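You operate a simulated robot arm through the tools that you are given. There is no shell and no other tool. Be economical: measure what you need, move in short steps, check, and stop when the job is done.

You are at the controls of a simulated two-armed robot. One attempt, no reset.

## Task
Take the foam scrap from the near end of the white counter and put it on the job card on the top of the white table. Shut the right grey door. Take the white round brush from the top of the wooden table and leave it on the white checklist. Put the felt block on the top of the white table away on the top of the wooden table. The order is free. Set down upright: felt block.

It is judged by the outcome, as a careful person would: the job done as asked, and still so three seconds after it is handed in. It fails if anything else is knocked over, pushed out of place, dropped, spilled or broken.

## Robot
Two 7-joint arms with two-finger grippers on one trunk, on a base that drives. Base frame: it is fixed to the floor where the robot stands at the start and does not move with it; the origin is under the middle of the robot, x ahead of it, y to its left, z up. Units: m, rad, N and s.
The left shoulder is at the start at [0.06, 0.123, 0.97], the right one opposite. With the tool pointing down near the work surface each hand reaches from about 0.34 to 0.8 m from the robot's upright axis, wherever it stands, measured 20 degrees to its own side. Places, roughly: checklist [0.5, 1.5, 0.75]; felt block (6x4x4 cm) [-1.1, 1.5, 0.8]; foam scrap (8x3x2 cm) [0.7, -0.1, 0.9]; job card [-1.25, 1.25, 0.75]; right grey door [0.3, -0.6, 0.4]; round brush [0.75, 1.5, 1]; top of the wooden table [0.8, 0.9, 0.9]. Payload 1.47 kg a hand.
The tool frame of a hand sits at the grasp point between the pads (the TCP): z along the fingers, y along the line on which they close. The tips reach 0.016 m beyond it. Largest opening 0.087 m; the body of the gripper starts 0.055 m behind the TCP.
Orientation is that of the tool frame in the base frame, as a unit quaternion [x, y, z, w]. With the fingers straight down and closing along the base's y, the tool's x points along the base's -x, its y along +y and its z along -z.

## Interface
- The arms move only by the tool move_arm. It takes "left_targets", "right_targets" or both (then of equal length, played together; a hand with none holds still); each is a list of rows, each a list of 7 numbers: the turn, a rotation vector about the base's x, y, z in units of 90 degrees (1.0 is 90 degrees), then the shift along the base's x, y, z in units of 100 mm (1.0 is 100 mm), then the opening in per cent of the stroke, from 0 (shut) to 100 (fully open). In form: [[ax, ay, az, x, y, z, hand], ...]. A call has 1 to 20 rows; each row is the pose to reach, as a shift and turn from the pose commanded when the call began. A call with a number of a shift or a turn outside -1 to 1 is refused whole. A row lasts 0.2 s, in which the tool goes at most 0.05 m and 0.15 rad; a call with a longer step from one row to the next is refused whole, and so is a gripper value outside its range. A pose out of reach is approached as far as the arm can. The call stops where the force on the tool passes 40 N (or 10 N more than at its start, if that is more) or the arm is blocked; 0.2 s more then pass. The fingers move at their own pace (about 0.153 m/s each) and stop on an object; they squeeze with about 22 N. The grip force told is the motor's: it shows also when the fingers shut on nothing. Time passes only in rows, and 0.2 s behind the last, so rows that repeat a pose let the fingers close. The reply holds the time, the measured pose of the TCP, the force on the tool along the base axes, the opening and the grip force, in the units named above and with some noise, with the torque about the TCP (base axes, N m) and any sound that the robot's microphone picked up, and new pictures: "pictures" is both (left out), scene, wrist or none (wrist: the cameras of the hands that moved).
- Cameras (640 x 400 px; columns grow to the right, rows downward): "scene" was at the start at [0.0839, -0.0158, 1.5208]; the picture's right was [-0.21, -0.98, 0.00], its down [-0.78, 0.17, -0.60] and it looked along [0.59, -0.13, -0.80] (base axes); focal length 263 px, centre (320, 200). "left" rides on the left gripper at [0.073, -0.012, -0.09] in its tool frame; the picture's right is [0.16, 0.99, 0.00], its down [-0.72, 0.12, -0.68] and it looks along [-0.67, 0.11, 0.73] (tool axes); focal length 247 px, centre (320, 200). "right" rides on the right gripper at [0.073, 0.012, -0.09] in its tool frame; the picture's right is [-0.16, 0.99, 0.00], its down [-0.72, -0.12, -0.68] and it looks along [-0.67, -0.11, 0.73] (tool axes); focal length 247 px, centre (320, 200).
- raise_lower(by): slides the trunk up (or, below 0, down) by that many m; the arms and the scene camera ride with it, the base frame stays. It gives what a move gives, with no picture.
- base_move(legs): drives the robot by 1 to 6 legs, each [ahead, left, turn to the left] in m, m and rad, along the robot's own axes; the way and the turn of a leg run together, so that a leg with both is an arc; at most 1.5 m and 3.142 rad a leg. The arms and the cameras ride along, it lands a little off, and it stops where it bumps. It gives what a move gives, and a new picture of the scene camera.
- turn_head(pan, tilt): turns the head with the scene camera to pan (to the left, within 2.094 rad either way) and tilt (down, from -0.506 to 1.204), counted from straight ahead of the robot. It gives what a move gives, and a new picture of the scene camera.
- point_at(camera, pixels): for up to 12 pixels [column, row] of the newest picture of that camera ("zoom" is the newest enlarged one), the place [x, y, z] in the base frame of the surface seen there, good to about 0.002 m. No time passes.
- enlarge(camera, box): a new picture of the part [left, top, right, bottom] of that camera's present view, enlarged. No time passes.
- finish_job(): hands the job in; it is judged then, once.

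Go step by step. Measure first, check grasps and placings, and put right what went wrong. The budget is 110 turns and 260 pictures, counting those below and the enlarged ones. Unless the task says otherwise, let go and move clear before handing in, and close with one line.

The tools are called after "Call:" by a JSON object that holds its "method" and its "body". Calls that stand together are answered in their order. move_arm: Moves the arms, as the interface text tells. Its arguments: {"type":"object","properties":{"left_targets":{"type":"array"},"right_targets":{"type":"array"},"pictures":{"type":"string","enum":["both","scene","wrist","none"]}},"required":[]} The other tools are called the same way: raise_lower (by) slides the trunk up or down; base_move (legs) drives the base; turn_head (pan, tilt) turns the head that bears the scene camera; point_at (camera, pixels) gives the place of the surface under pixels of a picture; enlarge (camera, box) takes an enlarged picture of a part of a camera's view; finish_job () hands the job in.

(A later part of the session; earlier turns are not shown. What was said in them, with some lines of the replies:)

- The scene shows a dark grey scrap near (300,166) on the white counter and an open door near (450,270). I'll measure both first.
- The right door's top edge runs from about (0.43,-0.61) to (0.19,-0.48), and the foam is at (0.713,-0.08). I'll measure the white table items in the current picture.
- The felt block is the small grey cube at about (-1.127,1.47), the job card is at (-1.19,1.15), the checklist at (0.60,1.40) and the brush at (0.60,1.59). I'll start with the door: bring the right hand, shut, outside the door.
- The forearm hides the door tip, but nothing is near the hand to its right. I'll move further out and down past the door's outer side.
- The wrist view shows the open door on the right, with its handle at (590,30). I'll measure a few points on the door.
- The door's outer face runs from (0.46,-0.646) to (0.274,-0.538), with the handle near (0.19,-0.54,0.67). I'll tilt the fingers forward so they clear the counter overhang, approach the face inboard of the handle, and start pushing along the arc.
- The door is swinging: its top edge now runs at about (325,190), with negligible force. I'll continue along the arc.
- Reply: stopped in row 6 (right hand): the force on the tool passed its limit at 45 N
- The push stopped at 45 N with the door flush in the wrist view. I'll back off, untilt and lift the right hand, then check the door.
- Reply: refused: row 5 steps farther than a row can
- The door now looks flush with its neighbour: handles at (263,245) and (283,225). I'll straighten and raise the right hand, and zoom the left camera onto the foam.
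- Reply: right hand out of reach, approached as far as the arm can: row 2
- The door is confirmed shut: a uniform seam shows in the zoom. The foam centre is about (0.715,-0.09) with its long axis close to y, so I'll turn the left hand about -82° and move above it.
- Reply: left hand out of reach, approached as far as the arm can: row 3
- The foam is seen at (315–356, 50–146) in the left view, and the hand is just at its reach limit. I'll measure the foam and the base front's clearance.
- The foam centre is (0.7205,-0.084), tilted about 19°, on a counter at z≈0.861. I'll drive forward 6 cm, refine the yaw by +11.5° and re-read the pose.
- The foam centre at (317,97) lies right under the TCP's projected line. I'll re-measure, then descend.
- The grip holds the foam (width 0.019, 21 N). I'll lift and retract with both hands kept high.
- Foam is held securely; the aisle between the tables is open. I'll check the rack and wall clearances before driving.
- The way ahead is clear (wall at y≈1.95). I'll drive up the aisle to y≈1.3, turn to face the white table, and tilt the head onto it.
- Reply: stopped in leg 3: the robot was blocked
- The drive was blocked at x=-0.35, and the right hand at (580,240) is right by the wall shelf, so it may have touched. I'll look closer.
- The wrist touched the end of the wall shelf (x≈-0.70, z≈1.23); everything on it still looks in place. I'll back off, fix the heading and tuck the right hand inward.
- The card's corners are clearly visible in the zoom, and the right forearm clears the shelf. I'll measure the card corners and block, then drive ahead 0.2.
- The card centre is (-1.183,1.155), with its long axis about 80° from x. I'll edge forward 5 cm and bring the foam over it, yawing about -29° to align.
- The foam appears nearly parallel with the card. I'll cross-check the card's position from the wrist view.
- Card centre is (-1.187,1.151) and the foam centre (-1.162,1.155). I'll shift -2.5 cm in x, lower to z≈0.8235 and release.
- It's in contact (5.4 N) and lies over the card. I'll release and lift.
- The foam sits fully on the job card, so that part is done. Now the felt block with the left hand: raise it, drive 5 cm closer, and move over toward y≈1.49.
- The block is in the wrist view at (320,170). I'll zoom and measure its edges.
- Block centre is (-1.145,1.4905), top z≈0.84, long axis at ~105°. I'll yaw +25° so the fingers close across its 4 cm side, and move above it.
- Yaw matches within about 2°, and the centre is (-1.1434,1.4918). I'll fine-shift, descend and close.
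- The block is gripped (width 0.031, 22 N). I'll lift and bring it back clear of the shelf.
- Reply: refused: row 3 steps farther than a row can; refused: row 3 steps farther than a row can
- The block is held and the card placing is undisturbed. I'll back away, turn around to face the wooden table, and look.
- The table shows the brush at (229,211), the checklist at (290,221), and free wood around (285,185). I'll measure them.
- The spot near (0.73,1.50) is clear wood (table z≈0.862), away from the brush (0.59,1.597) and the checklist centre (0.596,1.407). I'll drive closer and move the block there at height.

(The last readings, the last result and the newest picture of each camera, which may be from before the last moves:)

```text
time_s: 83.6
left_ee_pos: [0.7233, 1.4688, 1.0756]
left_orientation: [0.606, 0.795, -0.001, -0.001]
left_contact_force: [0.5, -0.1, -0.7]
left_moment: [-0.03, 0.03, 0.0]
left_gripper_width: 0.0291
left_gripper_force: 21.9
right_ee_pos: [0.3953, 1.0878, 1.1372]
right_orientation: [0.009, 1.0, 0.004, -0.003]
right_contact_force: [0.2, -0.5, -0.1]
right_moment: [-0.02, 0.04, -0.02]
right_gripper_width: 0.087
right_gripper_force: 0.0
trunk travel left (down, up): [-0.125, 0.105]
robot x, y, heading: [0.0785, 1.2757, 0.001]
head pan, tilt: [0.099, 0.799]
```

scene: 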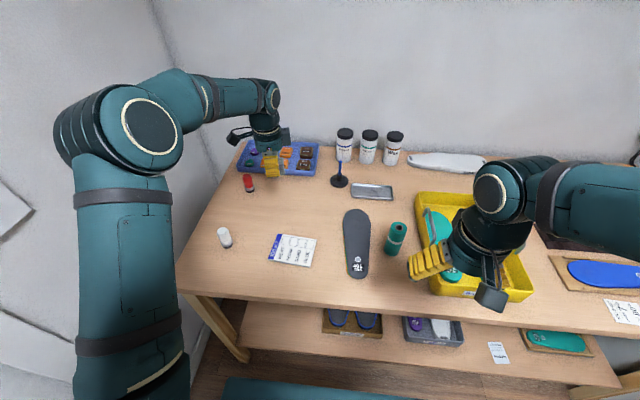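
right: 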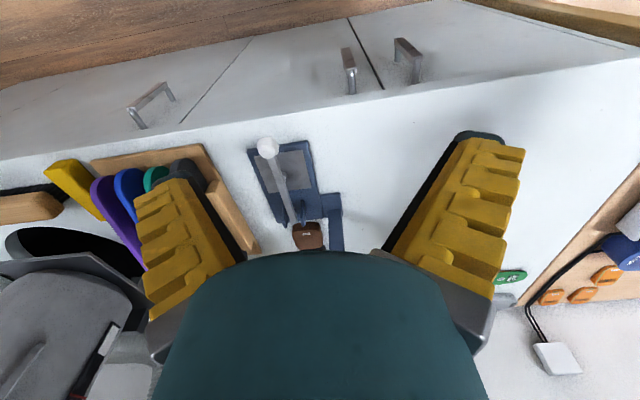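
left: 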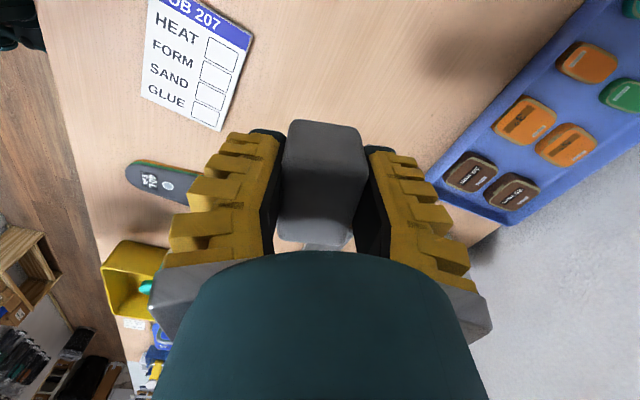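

The block hangs over clear wood between checklist and blue tray. I'll lower it: first 10 cm, then to contact.

Call:
{"method": "move_arm", "body": {"left_targets": [[0, 0, 0, 0.1, 0.1, -0.35, 0], [0, 0, 0, 0.15, 0.1, -0.7, 0], [0, 0, 0, 0.15, 0.1, -1, 0]], "pictures": "none"}}

Call:
{"method": "move_arm", "body": {"left_targets": [[0, 0, 0, 0, 0, -0.3, 0], [0, 0, 0, 0, 0, -0.6, 0], [0, 0, 0, 0, 0, -0.75, 0], [0, 0, 0, 0, 0, -0.84, 0], [0, 0, 0, 0, 0, -0.86, 0]], "pictures": "wrist"}}

```text
time_s: 84.4
left_ee_pos: [0.7372, 1.4812, 0.9744]
left_orientation: [0.606, 0.796, 0.0, -0.001]
left_contact_force: [0.7, 0.4, -0.4]
left_moment: [0.02, 0.01, 0.02]
left_gripper_width: 0.0293
left_gripper_force: 22.1
right_ee_pos: [0.3952, 1.0866, 1.1357]
right_orientation: [0.009, 1.0, 0.003, -0.004]
right_contact_force: [-0.1, 0.0, 0.7]
right_moment: [0.0, 0.05, -0.02]
right_gripper_width: 0.0868
right_gripper_force: 0.0
trunk travel left (down, up): [-0.125, 0.105]
robot x, y, heading: [0.0733, 1.2717, -0.0]
head pan, tilt: [0.099, 0.799]
```

```text
time_s: 85.6
left_ee_pos: [0.7351, 1.479, 0.8883]
left_orientation: [0.606, 0.796, 0.0, -0.002]
left_contact_force: [-0.1, 0.0, -0.2]
left_moment: [-0.04, 0.03, -0.01]
left_gripper_width: 0.0292
left_gripper_force: 22.2
right_ee_pos: [0.3953, 1.087, 1.1365]
right_orientation: [0.009, 1.0, 0.003, -0.003]
right_contact_force: [-1.0, 0.1, -0.3]
right_moment: [0.0, 0.04, -0.04]
right_gripper_width: 0.087
right_gripper_force: 0.1
trunk travel left (down, up): [-0.125, 0.105]
robot x, y, heading: [0.0724, 1.2698, -0.0]
head pan, tilt: [0.099, 0.799]
```

left: 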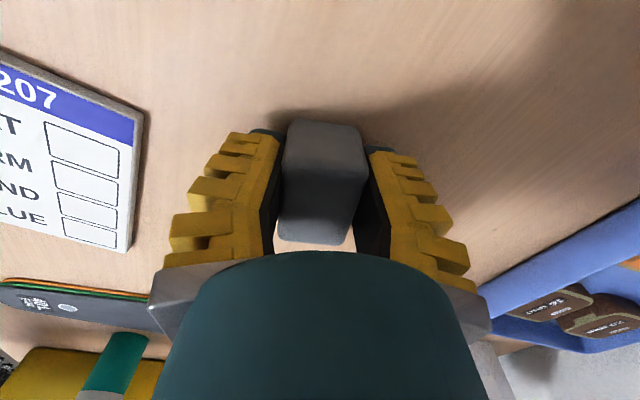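

There's no contact force yet, so I'll ease down a few mm more.

Call:
{"method": "move_arm", "body": {"left_targets": [[0, 0, 0, 0, 0, -0.02, 0], [0, 0, 0, 0, 0, -0.03, 0], [0, 0, 0, 0, 0, -0.04, 0]], "pictures": "none"}}

```text
time_s: 86.4
left_ee_pos: [0.7358, 1.478, 0.8854]
left_orientation: [0.606, 0.796, 0.001, -0.001]
left_contact_force: [1.8, 0.1, 13.8]
left_moment: [0.01, -0.06, 0.03]
left_gripper_width: 0.0333
left_gripper_force: 21.9
right_ee_pos: [0.3934, 1.0865, 1.1363]
right_orientation: [0.008, 1.0, 0.004, -0.003]
right_contact_force: [-0.5, -0.3, 0.1]
right_moment: [0.0, 0.02, 0.02]
right_gripper_width: 0.0869
right_gripper_force: 0.1
trunk travel left (down, up): [-0.125, 0.105]
robot x, y, heading: [0.071, 1.2744, -0.003]
head pan, tilt: [0.099, 0.799]
```

Contact at 13.8 N; I'll relax 1.5 mm, open and rise.

Call:
{"method": "move_arm", "body": {"left_targets": [[0, 0, 0, 0, 0, 0.015, 0], [0, 0, 0, 0, 0, 0.015, 40], [0, 0, 0, 0, 0, 0.015, 100], [0, 0, 0, 0, 0, 0.015, 100], [0, 0, 0, 0, 0, 0.3, 100], [0, 0, 0, 0, 0, 0.65, 100], [0, 0, 0, 0, 0, 1, 100]], "pictures": "wrist"}}

```text
time_s: 88.0
left_ee_pos: [0.7363, 1.4773, 0.9851]
left_orientation: [0.606, 0.795, 0.0, -0.001]
left_contact_force: [-0.1, 0.0, 0.3]
left_moment: [0.02, -0.01, 0.0]
left_gripper_width: 0.087
left_gripper_force: 0.1
right_ee_pos: [0.3934, 1.0874, 1.1354]
right_orientation: [0.009, 1.0, 0.004, -0.003]
right_contact_force: [-0.1, -0.2, 0.5]
right_moment: [-0.02, 0.0, 0.01]
right_gripper_width: 0.0873
right_gripper_force: 0.0
trunk travel left (down, up): [-0.125, 0.105]
robot x, y, heading: [0.0716, 1.2743, 0.002]
head pan, tilt: [0.099, 0.799]
```

left: 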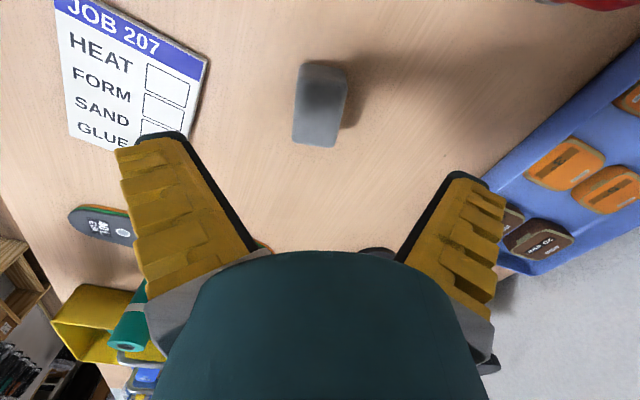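

The felt block stands flat and clear. Now to the brush: rise and move above (0.595,1.597).

Call:
{"method": "move_arm", "body": {"left_targets": [[0, 0, 0, 0, 0, 0.3, 100], [0, 0, 0, -0.3, 0.3, 0.4, 100], [0, 0, 0, -0.6, 0.6, 0.4, 100], [0, 0, 0, -0.9, 0.9, 0.4, 100]], "pictures": "both"}}

```text
time_s: 89.0
left_ee_pos: [0.6473, 1.5701, 1.0246]
left_orientation: [0.606, 0.795, -0.001, 0.0]
left_contact_force: [0.1, 0.0, 0.2]
left_moment: [-0.01, -0.04, 0.02]
left_gripper_width: 0.0869
left_gripper_force: 0.0
right_ee_pos: [0.3934, 1.0874, 1.1359]
right_orientation: [0.008, 1.0, 0.002, -0.003]
right_contact_force: [-0.5, 0.8, 0.9]
right_moment: [-0.01, 0.0, 0.0]
right_gripper_width: 0.0869
right_gripper_force: 0.1
trunk travel left (down, up): [-0.125, 0.105]
robot x, y, heading: [0.0753, 1.2738, -0.0]
head pan, tilt: [0.099, 0.799]
```

scene: 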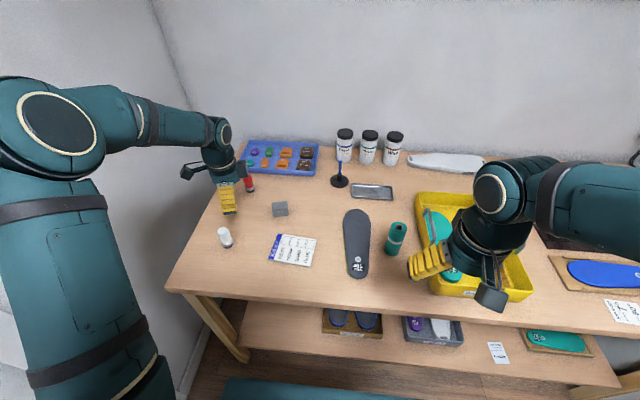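
left: 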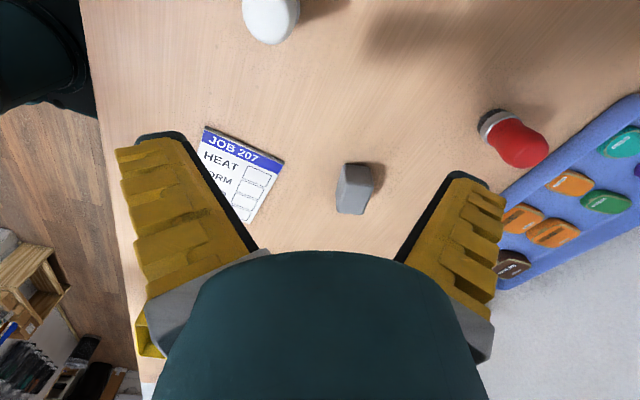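

Call:
{"method": "enlarge", "body": {"camera": "scene", "box": [190, 200, 270, 260]}}

Call:
{"method": "point_at", "body": {"camera": "scene", "pixels": [[224, 230], [224, 237], [226, 242], [227, 246], [222, 229]]}}

Call:
{"method": "point_at", "body": {"camera": "left", "pixels": [[271, 20], [270, 38], [250, 20], [290, 20], [262, 5]]}}

```text
6.67 times, centred on (230, 230) of scene
```

zoom: 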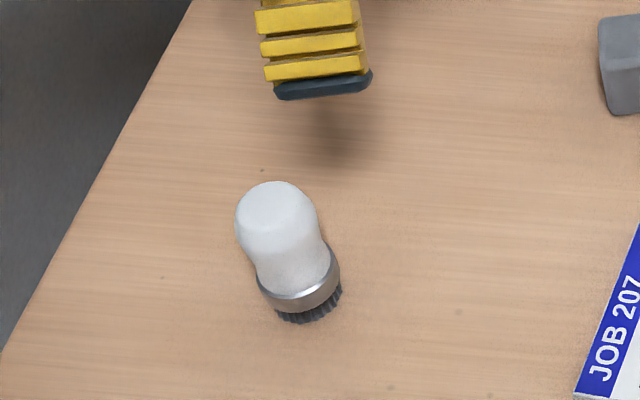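

```text
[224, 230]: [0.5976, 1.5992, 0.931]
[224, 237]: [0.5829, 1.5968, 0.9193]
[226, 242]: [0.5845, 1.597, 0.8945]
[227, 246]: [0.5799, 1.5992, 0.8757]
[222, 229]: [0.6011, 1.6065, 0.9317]
```

```text
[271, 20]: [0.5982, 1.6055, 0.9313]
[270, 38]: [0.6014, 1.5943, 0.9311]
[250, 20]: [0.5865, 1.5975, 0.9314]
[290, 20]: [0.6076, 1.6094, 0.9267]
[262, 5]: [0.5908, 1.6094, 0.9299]
```

The brush stands upright at (0.597,1.601), top z 0.932. I'll centre over it, check, then descend to grip the waist at z≈0.902.

Call:
{"method": "move_arm", "body": {"left_targets": [[0, 0, 0, -0.25, 0.15, -0.1, 100], [0, 0, 0, -0.5, 0.31, -0.2, 100], [0, 0, 0, -0.5, 0.31, -0.3, 100]], "pictures": "wrist"}}

```text
time_s: 89.8
left_ee_pos: [0.5976, 1.6002, 0.9942]
left_orientation: [0.605, 0.796, 0.0, -0.001]
left_contact_force: [-0.2, 0.5, -0.2]
left_moment: [0.0, 0.0, 0.0]
left_gripper_width: 0.087
left_gripper_force: 0.0
right_ee_pos: [0.3951, 1.0872, 1.1356]
right_orientation: [0.009, 1.0, 0.003, -0.004]
right_contact_force: [-0.6, -0.3, 0.6]
right_moment: [0.02, 0.01, 0.01]
right_gripper_width: 0.087
right_gripper_force: 0.1
trunk travel left (down, up): [-0.125, 0.105]
robot x, y, heading: [0.0756, 1.2751, -0.002]
head pan, tilt: [0.099, 0.799]
```

left: 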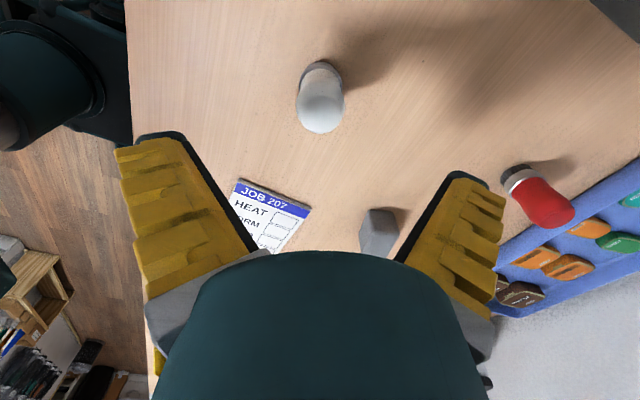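

It's centred between the fingers (320,100). Descending and closing.

Call:
{"method": "move_arm", "body": {"left_targets": [[0, 0, 0, 0, 0, -0.3, 100], [0, 0, 0, 0, 0, -0.6, 100], [0, 0, 0, 0, 0, -0.92, 100], [0, 0, 0, 0, 0, -0.92, 0], [0, 0, 0, 0, 0, -0.92, 0], [0, 0, 0, 0, 0, -0.92, 0]], "pictures": "wrist"}}

```text
time_s: 91.2
left_ee_pos: [0.5944, 1.5994, 0.9019]
left_orientation: [0.606, 0.796, 0.0, -0.002]
left_contact_force: [-0.5, 2.1, 4.2]
left_moment: [0.09, 0.11, -0.01]
left_gripper_width: 0.0268
left_gripper_force: 21.8
right_ee_pos: [0.3939, 1.0864, 1.1372]
right_orientation: [0.009, 1.0, 0.003, -0.004]
right_contact_force: [0.1, 0.3, -0.2]
right_moment: [0.04, 0.0, 0.01]
right_gripper_width: 0.0868
right_gripper_force: 0.1
trunk travel left (down, up): [-0.125, 0.105]
robot x, y, heading: [0.0732, 1.2719, 0.001]
head pan, tilt: [0.099, 0.799]
```

left: 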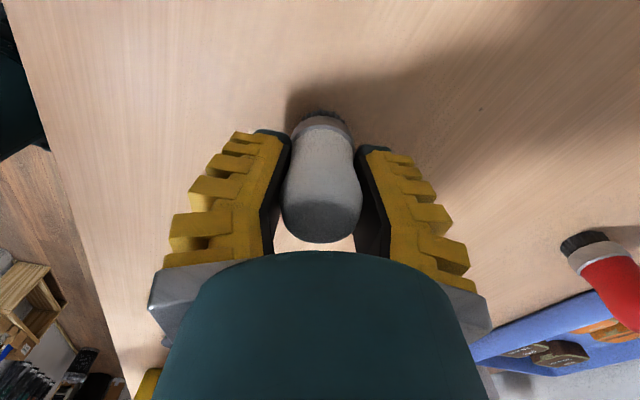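

The brush is held (0.027 wide). I'll lift 8 cm and move over the checklist centre (0.596,1.407).

Call:
{"method": "move_arm", "body": {"left_targets": [[0, 0, 0, 0, 0, 0.3, 0], [0, 0, 0, 0, 0, 0.6, 0], [0, 0, 0, 0, -0.3, 0.8, 0], [0, 0, 0, 0, -0.6, 0.8, 0], [0, 0, 0, 0, -0.95, 0.8, 0]], "pictures": "none"}}

Call:
{"method": "move_arm", "body": {"left_targets": [[0, 0, 0, 0, -0.3, 0, 0], [0, 0, 0, 0, -0.6, 0, 0], [0, 0, 0, 0.02, -0.96, 0, 0]], "pictures": "both"}}

```text
time_s: 92.4
left_ee_pos: [0.5948, 1.5001, 0.9831]
left_orientation: [0.605, 0.796, 0.0, -0.001]
left_contact_force: [-0.8, 0.0, -0.7]
left_moment: [-0.01, 0.05, -0.03]
left_gripper_width: 0.0255
left_gripper_force: 22.2
right_ee_pos: [0.3951, 1.0863, 1.1346]
right_orientation: [0.009, 1.0, 0.003, -0.003]
right_contact_force: [0.0, 0.4, 0.2]
right_moment: [0.02, -0.03, -0.02]
right_gripper_width: 0.0868
right_gripper_force: 0.0
trunk travel left (down, up): [-0.125, 0.105]
robot x, y, heading: [0.0784, 1.2731, -0.001]
head pan, tilt: [0.099, 0.799]
```

```text
time_s: 93.2
left_ee_pos: [0.5975, 1.4065, 0.9808]
left_orientation: [0.605, 0.796, -0.001, -0.002]
left_contact_force: [0.8, -0.3, -1.1]
left_moment: [-0.01, -0.03, -0.01]
left_gripper_width: 0.0253
left_gripper_force: 22.1
right_ee_pos: [0.394, 1.0866, 1.1351]
right_orientation: [0.009, 1.0, 0.003, -0.003]
right_contact_force: [-0.2, 0.1, -0.5]
right_moment: [0.03, -0.03, 0.01]
right_gripper_width: 0.0869
right_gripper_force: 0.2
trunk travel left (down, up): [-0.125, 0.105]
robot x, y, heading: [0.0729, 1.2718, -0.005]
head pan, tilt: [0.099, 0.799]
```

scene: 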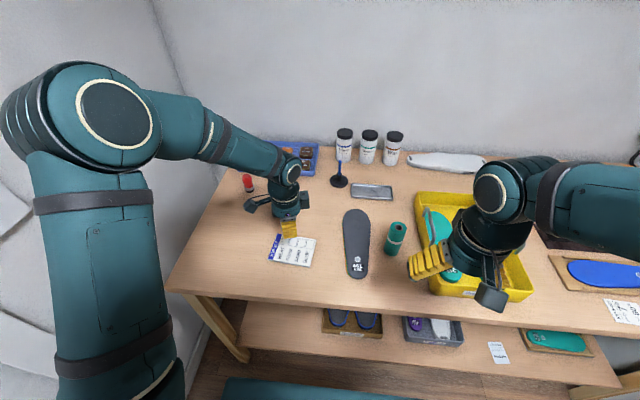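
left: 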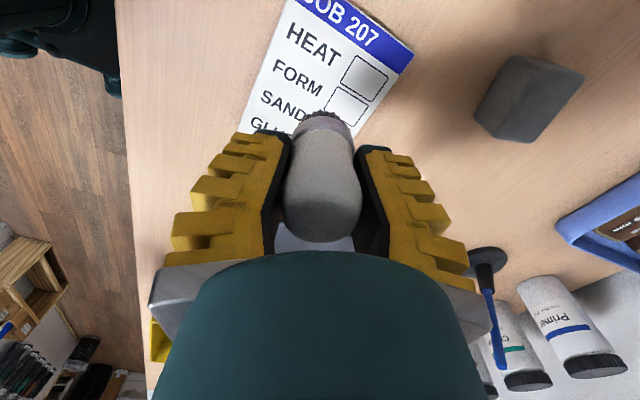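

It's above the checklist. I'll lower to about 0.908, then sense contact.

Call:
{"method": "move_arm", "body": {"left_targets": [[0, 0, 0, 0, 0, -0.3, 0], [0, 0, 0, 0, 0, -0.55, 0], [0, 0, 0, 0, 0, -0.68, 0], [0, 0, 0, 0, 0, -0.73, 0], [0, 0, 0, 0, 0, -0.75, 0]], "pictures": "wrist"}}

```text
time_s: 94.4
left_ee_pos: [0.5987, 1.4073, 0.9078]
left_orientation: [0.606, 0.796, 0.0, 0.0]
left_contact_force: [1.3, -1.8, 10.1]
left_moment: [-0.05, -0.01, -0.01]
left_gripper_width: 0.028
left_gripper_force: 22.1
right_ee_pos: [0.394, 1.0859, 1.1362]
right_orientation: [0.01, 1.0, 0.003, -0.004]
right_contact_force: [0.3, 0.8, 0.9]
right_moment: [0.0, 0.02, -0.03]
right_gripper_width: 0.0869
right_gripper_force: 0.0
trunk travel left (down, up): [-0.125, 0.105]
robot x, y, heading: [0.0781, 1.2717, 0.002]
head pan, tilt: [0.099, 0.799]
```

left: 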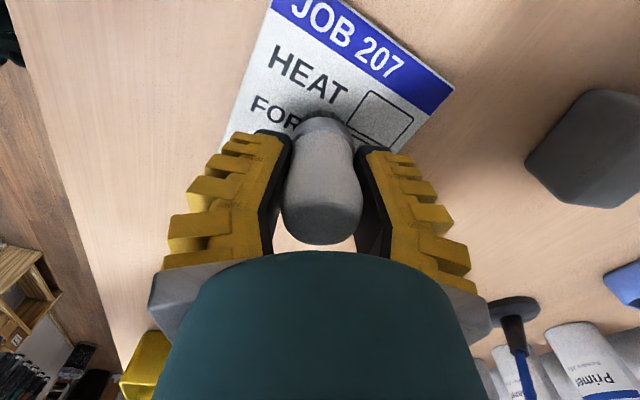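

Contact at 10 N on the checklist; relax slightly, release gently and rise straight up.

Call:
{"method": "move_arm", "body": {"left_targets": [[0, 0, 0, 0, 0, 0.01, 0], [0, 0, 0, 0, 0, 0.01, 40], [0, 0, 0, 0, 0, 0.01, 70], [0, 0, 0, 0, 0, 0.01, 90], [0, 0, 0, 0, 0, 0.3, 90], [0, 0, 0, 0, 0, 0.65, 90], [0, 0, 0, 0, 0, 1, 90]], "pictures": "wrist"}}

Call:
{"method": "move_arm", "body": {"left_targets": [[0, 0, 0, 0, 0, 0.35, 90], [0, 0, 0, -0.3, 0, 0.7, 90], [0, 0, 0, -0.6, 0, 0.9, 90]], "pictures": "none"}}

Call:
{"method": "base_move", "body": {"legs": [[-0.25, 0, 0]]}}

```text
time_s: 96.0
left_ee_pos: [0.5995, 1.4088, 1.0064]
left_orientation: [0.606, 0.795, 0.0, -0.001]
left_contact_force: [0.8, -0.5, -0.9]
left_moment: [-0.02, -0.01, 0.01]
left_gripper_width: 0.0802
left_gripper_force: 1.3
right_ee_pos: [0.3946, 1.0869, 1.1352]
right_orientation: [0.009, 1.0, 0.004, -0.003]
right_contact_force: [-0.4, -0.1, -0.1]
right_moment: [-0.02, -0.05, -0.03]
right_gripper_width: 0.0869
right_gripper_force: 0.2
trunk travel left (down, up): [-0.125, 0.105]
robot x, y, heading: [0.0751, 1.2737, 0.001]
head pan, tilt: [0.099, 0.799]
```

left: 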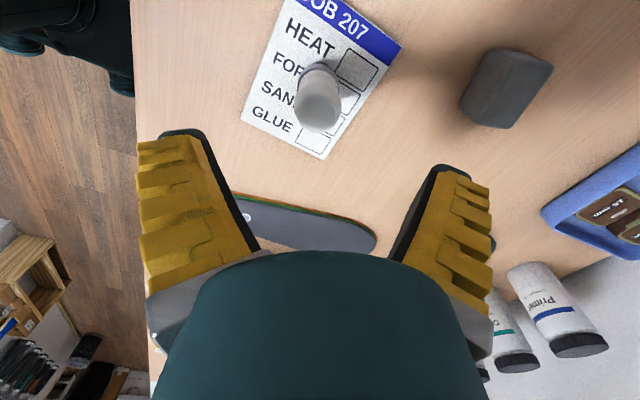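

```text
time_s: 96.8
left_ee_pos: [0.5372, 1.4068, 1.097]
left_orientation: [0.605, 0.796, 0.0, -0.001]
left_contact_force: [0.8, -0.1, 0.4]
left_moment: [0.01, 0.01, -0.04]
left_gripper_width: 0.0801
left_gripper_force: 1.6
right_ee_pos: [0.3934, 1.0865, 1.1367]
right_orientation: [0.008, 1.0, 0.004, -0.003]
right_contact_force: [-0.3, 0.4, 0.6]
right_moment: [0.0, 0.01, -0.02]
right_gripper_width: 0.0869
right_gripper_force: 0.1
trunk travel left (down, up): [-0.125, 0.105]
robot x, y, heading: [0.0742, 1.275, -0.001]
head pan, tilt: [0.099, 0.799]
```

```text
time_s: 98.6
left_ee_pos: [0.2893, 1.4078, 1.0958]
left_orientation: [0.604, 0.797, 0.0, -0.002]
left_contact_force: [-0.3, 0.3, 0.0]
left_moment: [0.02, -0.03, 0.0]
left_gripper_width: 0.0804
left_gripper_force: 1.6
right_ee_pos: [0.1472, 1.0874, 1.1356]
right_orientation: [0.007, 1.0, 0.004, -0.002]
right_contact_force: [-0.9, -0.1, 0.3]
right_moment: [-0.01, -0.04, -0.01]
right_gripper_width: 0.0871
right_gripper_force: 0.0
trunk travel left (down, up): [-0.125, 0.105]
robot x, y, heading: [-0.1723, 1.2722, -0.002]
head pan, tilt: [0.099, 0.799]
```

scene: 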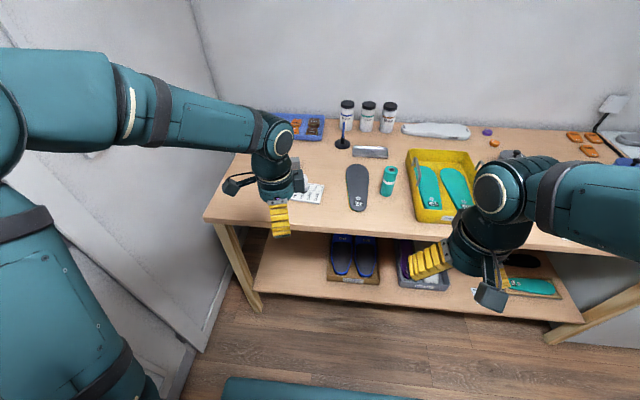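

The brush stands on the checklist and the felt block beside it. A last check: the shut door to the right, and the white table and wall shelf behind.

Call:
{"method": "turn_head", "body": {"pan": -1.1, "tilt": 0.6}}

Call:
{"method": "turn_head", "body": {"pan": 2.09, "tilt": 0.5}}

Call:
{"method": "base_move", "body": {"legs": [[0, 0, 0.9]]}}

```text
time_s: 100.0
left_ee_pos: [0.2915, 1.407, 1.0953]
left_orientation: [0.604, 0.797, 0.0, -0.001]
left_contact_force: [0.6, 0.0, -0.1]
left_moment: [-0.01, -0.01, -0.01]
left_gripper_width: 0.0803
left_gripper_force: 1.4
right_ee_pos: [0.1478, 1.0881, 1.1361]
right_orientation: [0.007, 1.0, 0.003, -0.004]
right_contact_force: [0.5, -0.1, 0.4]
right_moment: [0.02, 0.0, 0.02]
right_gripper_width: 0.0871
right_gripper_force: 0.1
trunk travel left (down, up): [-0.125, 0.105]
robot x, y, heading: [-0.1709, 1.2724, 0.003]
head pan, tilt: [-1.1, 0.6]
```

scene: 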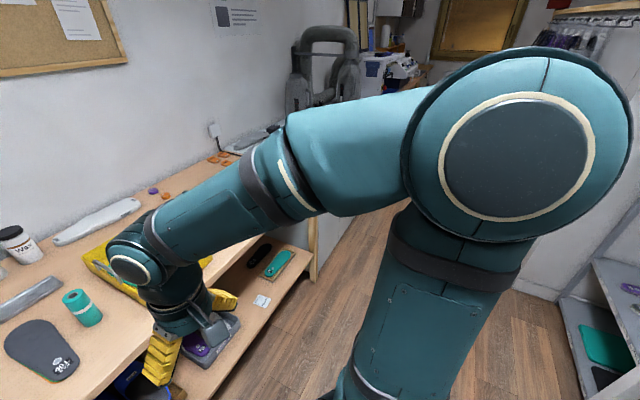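

```text
time_s: 102.7
left_ee_pos: [0.292, 1.4069, 1.0961]
left_orientation: [0.605, 0.796, -0.001, -0.001]
left_contact_force: [-0.6, -0.6, -0.4]
left_moment: [0.01, -0.01, 0.03]
left_gripper_width: 0.0803
left_gripper_force: 0.6
right_ee_pos: [0.1498, 1.0888, 1.1359]
right_orientation: [0.007, 1.0, 0.003, -0.004]
right_contact_force: [-0.1, -0.1, -0.3]
right_moment: [-0.01, 0.01, 0.05]
right_gripper_width: 0.0871
right_gripper_force: 0.0
trunk travel left (down, up): [-0.125, 0.105]
robot x, y, heading: [-0.1761, 1.2708, 0.002]
head pan, tilt: [2.089, 0.499]
```

scene: 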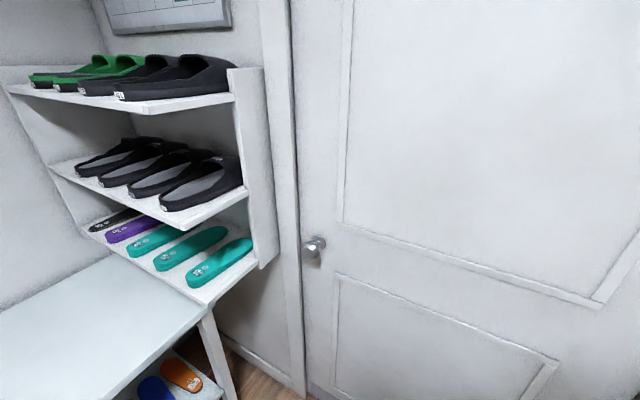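

```text
time_s: 105.4
left_ee_pos: [0.0117, 1.7196, 1.0951]
left_orientation: [0.199, 0.98, 0.0, -0.001]
left_contact_force: [-0.6, -0.3, -0.2]
left_moment: [-0.02, -0.02, 0.0]
left_gripper_width: 0.0804
left_gripper_force: 1.8
right_ee_pos: [0.173, 1.4078, 1.1362]
right_orientation: [-0.427, 0.904, 0.002, -0.006]
right_contact_force: [0.9, -0.7, -0.1]
right_moment: [0.05, -0.02, 0.02]
right_gripper_width: 0.0871
right_gripper_force: 0.0
trunk travel left (down, up): [-0.125, 0.105]
robot x, y, heading: [-0.1728, 1.2744, 0.896]
head pan, tilt: [2.089, 0.499]
```

scene: 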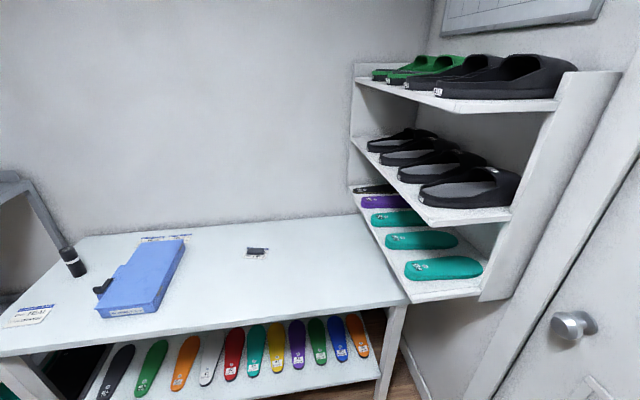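

The foam sits on the job card at (257,251), the shelf items are all in place, and the door and both wooden-table placings were checked earlier. Handing in.

Call:
{"method": "finish_job", "body": {}}

```text
The job is handed in.
```

All four parts are done and handed in: foam scrap on the job card, right grey door shut, white brush standing on the checklist, and felt block upright on the wooden table. The right wrist touched the end of the wall shelf once while driving, but nothing on the shelf moved.
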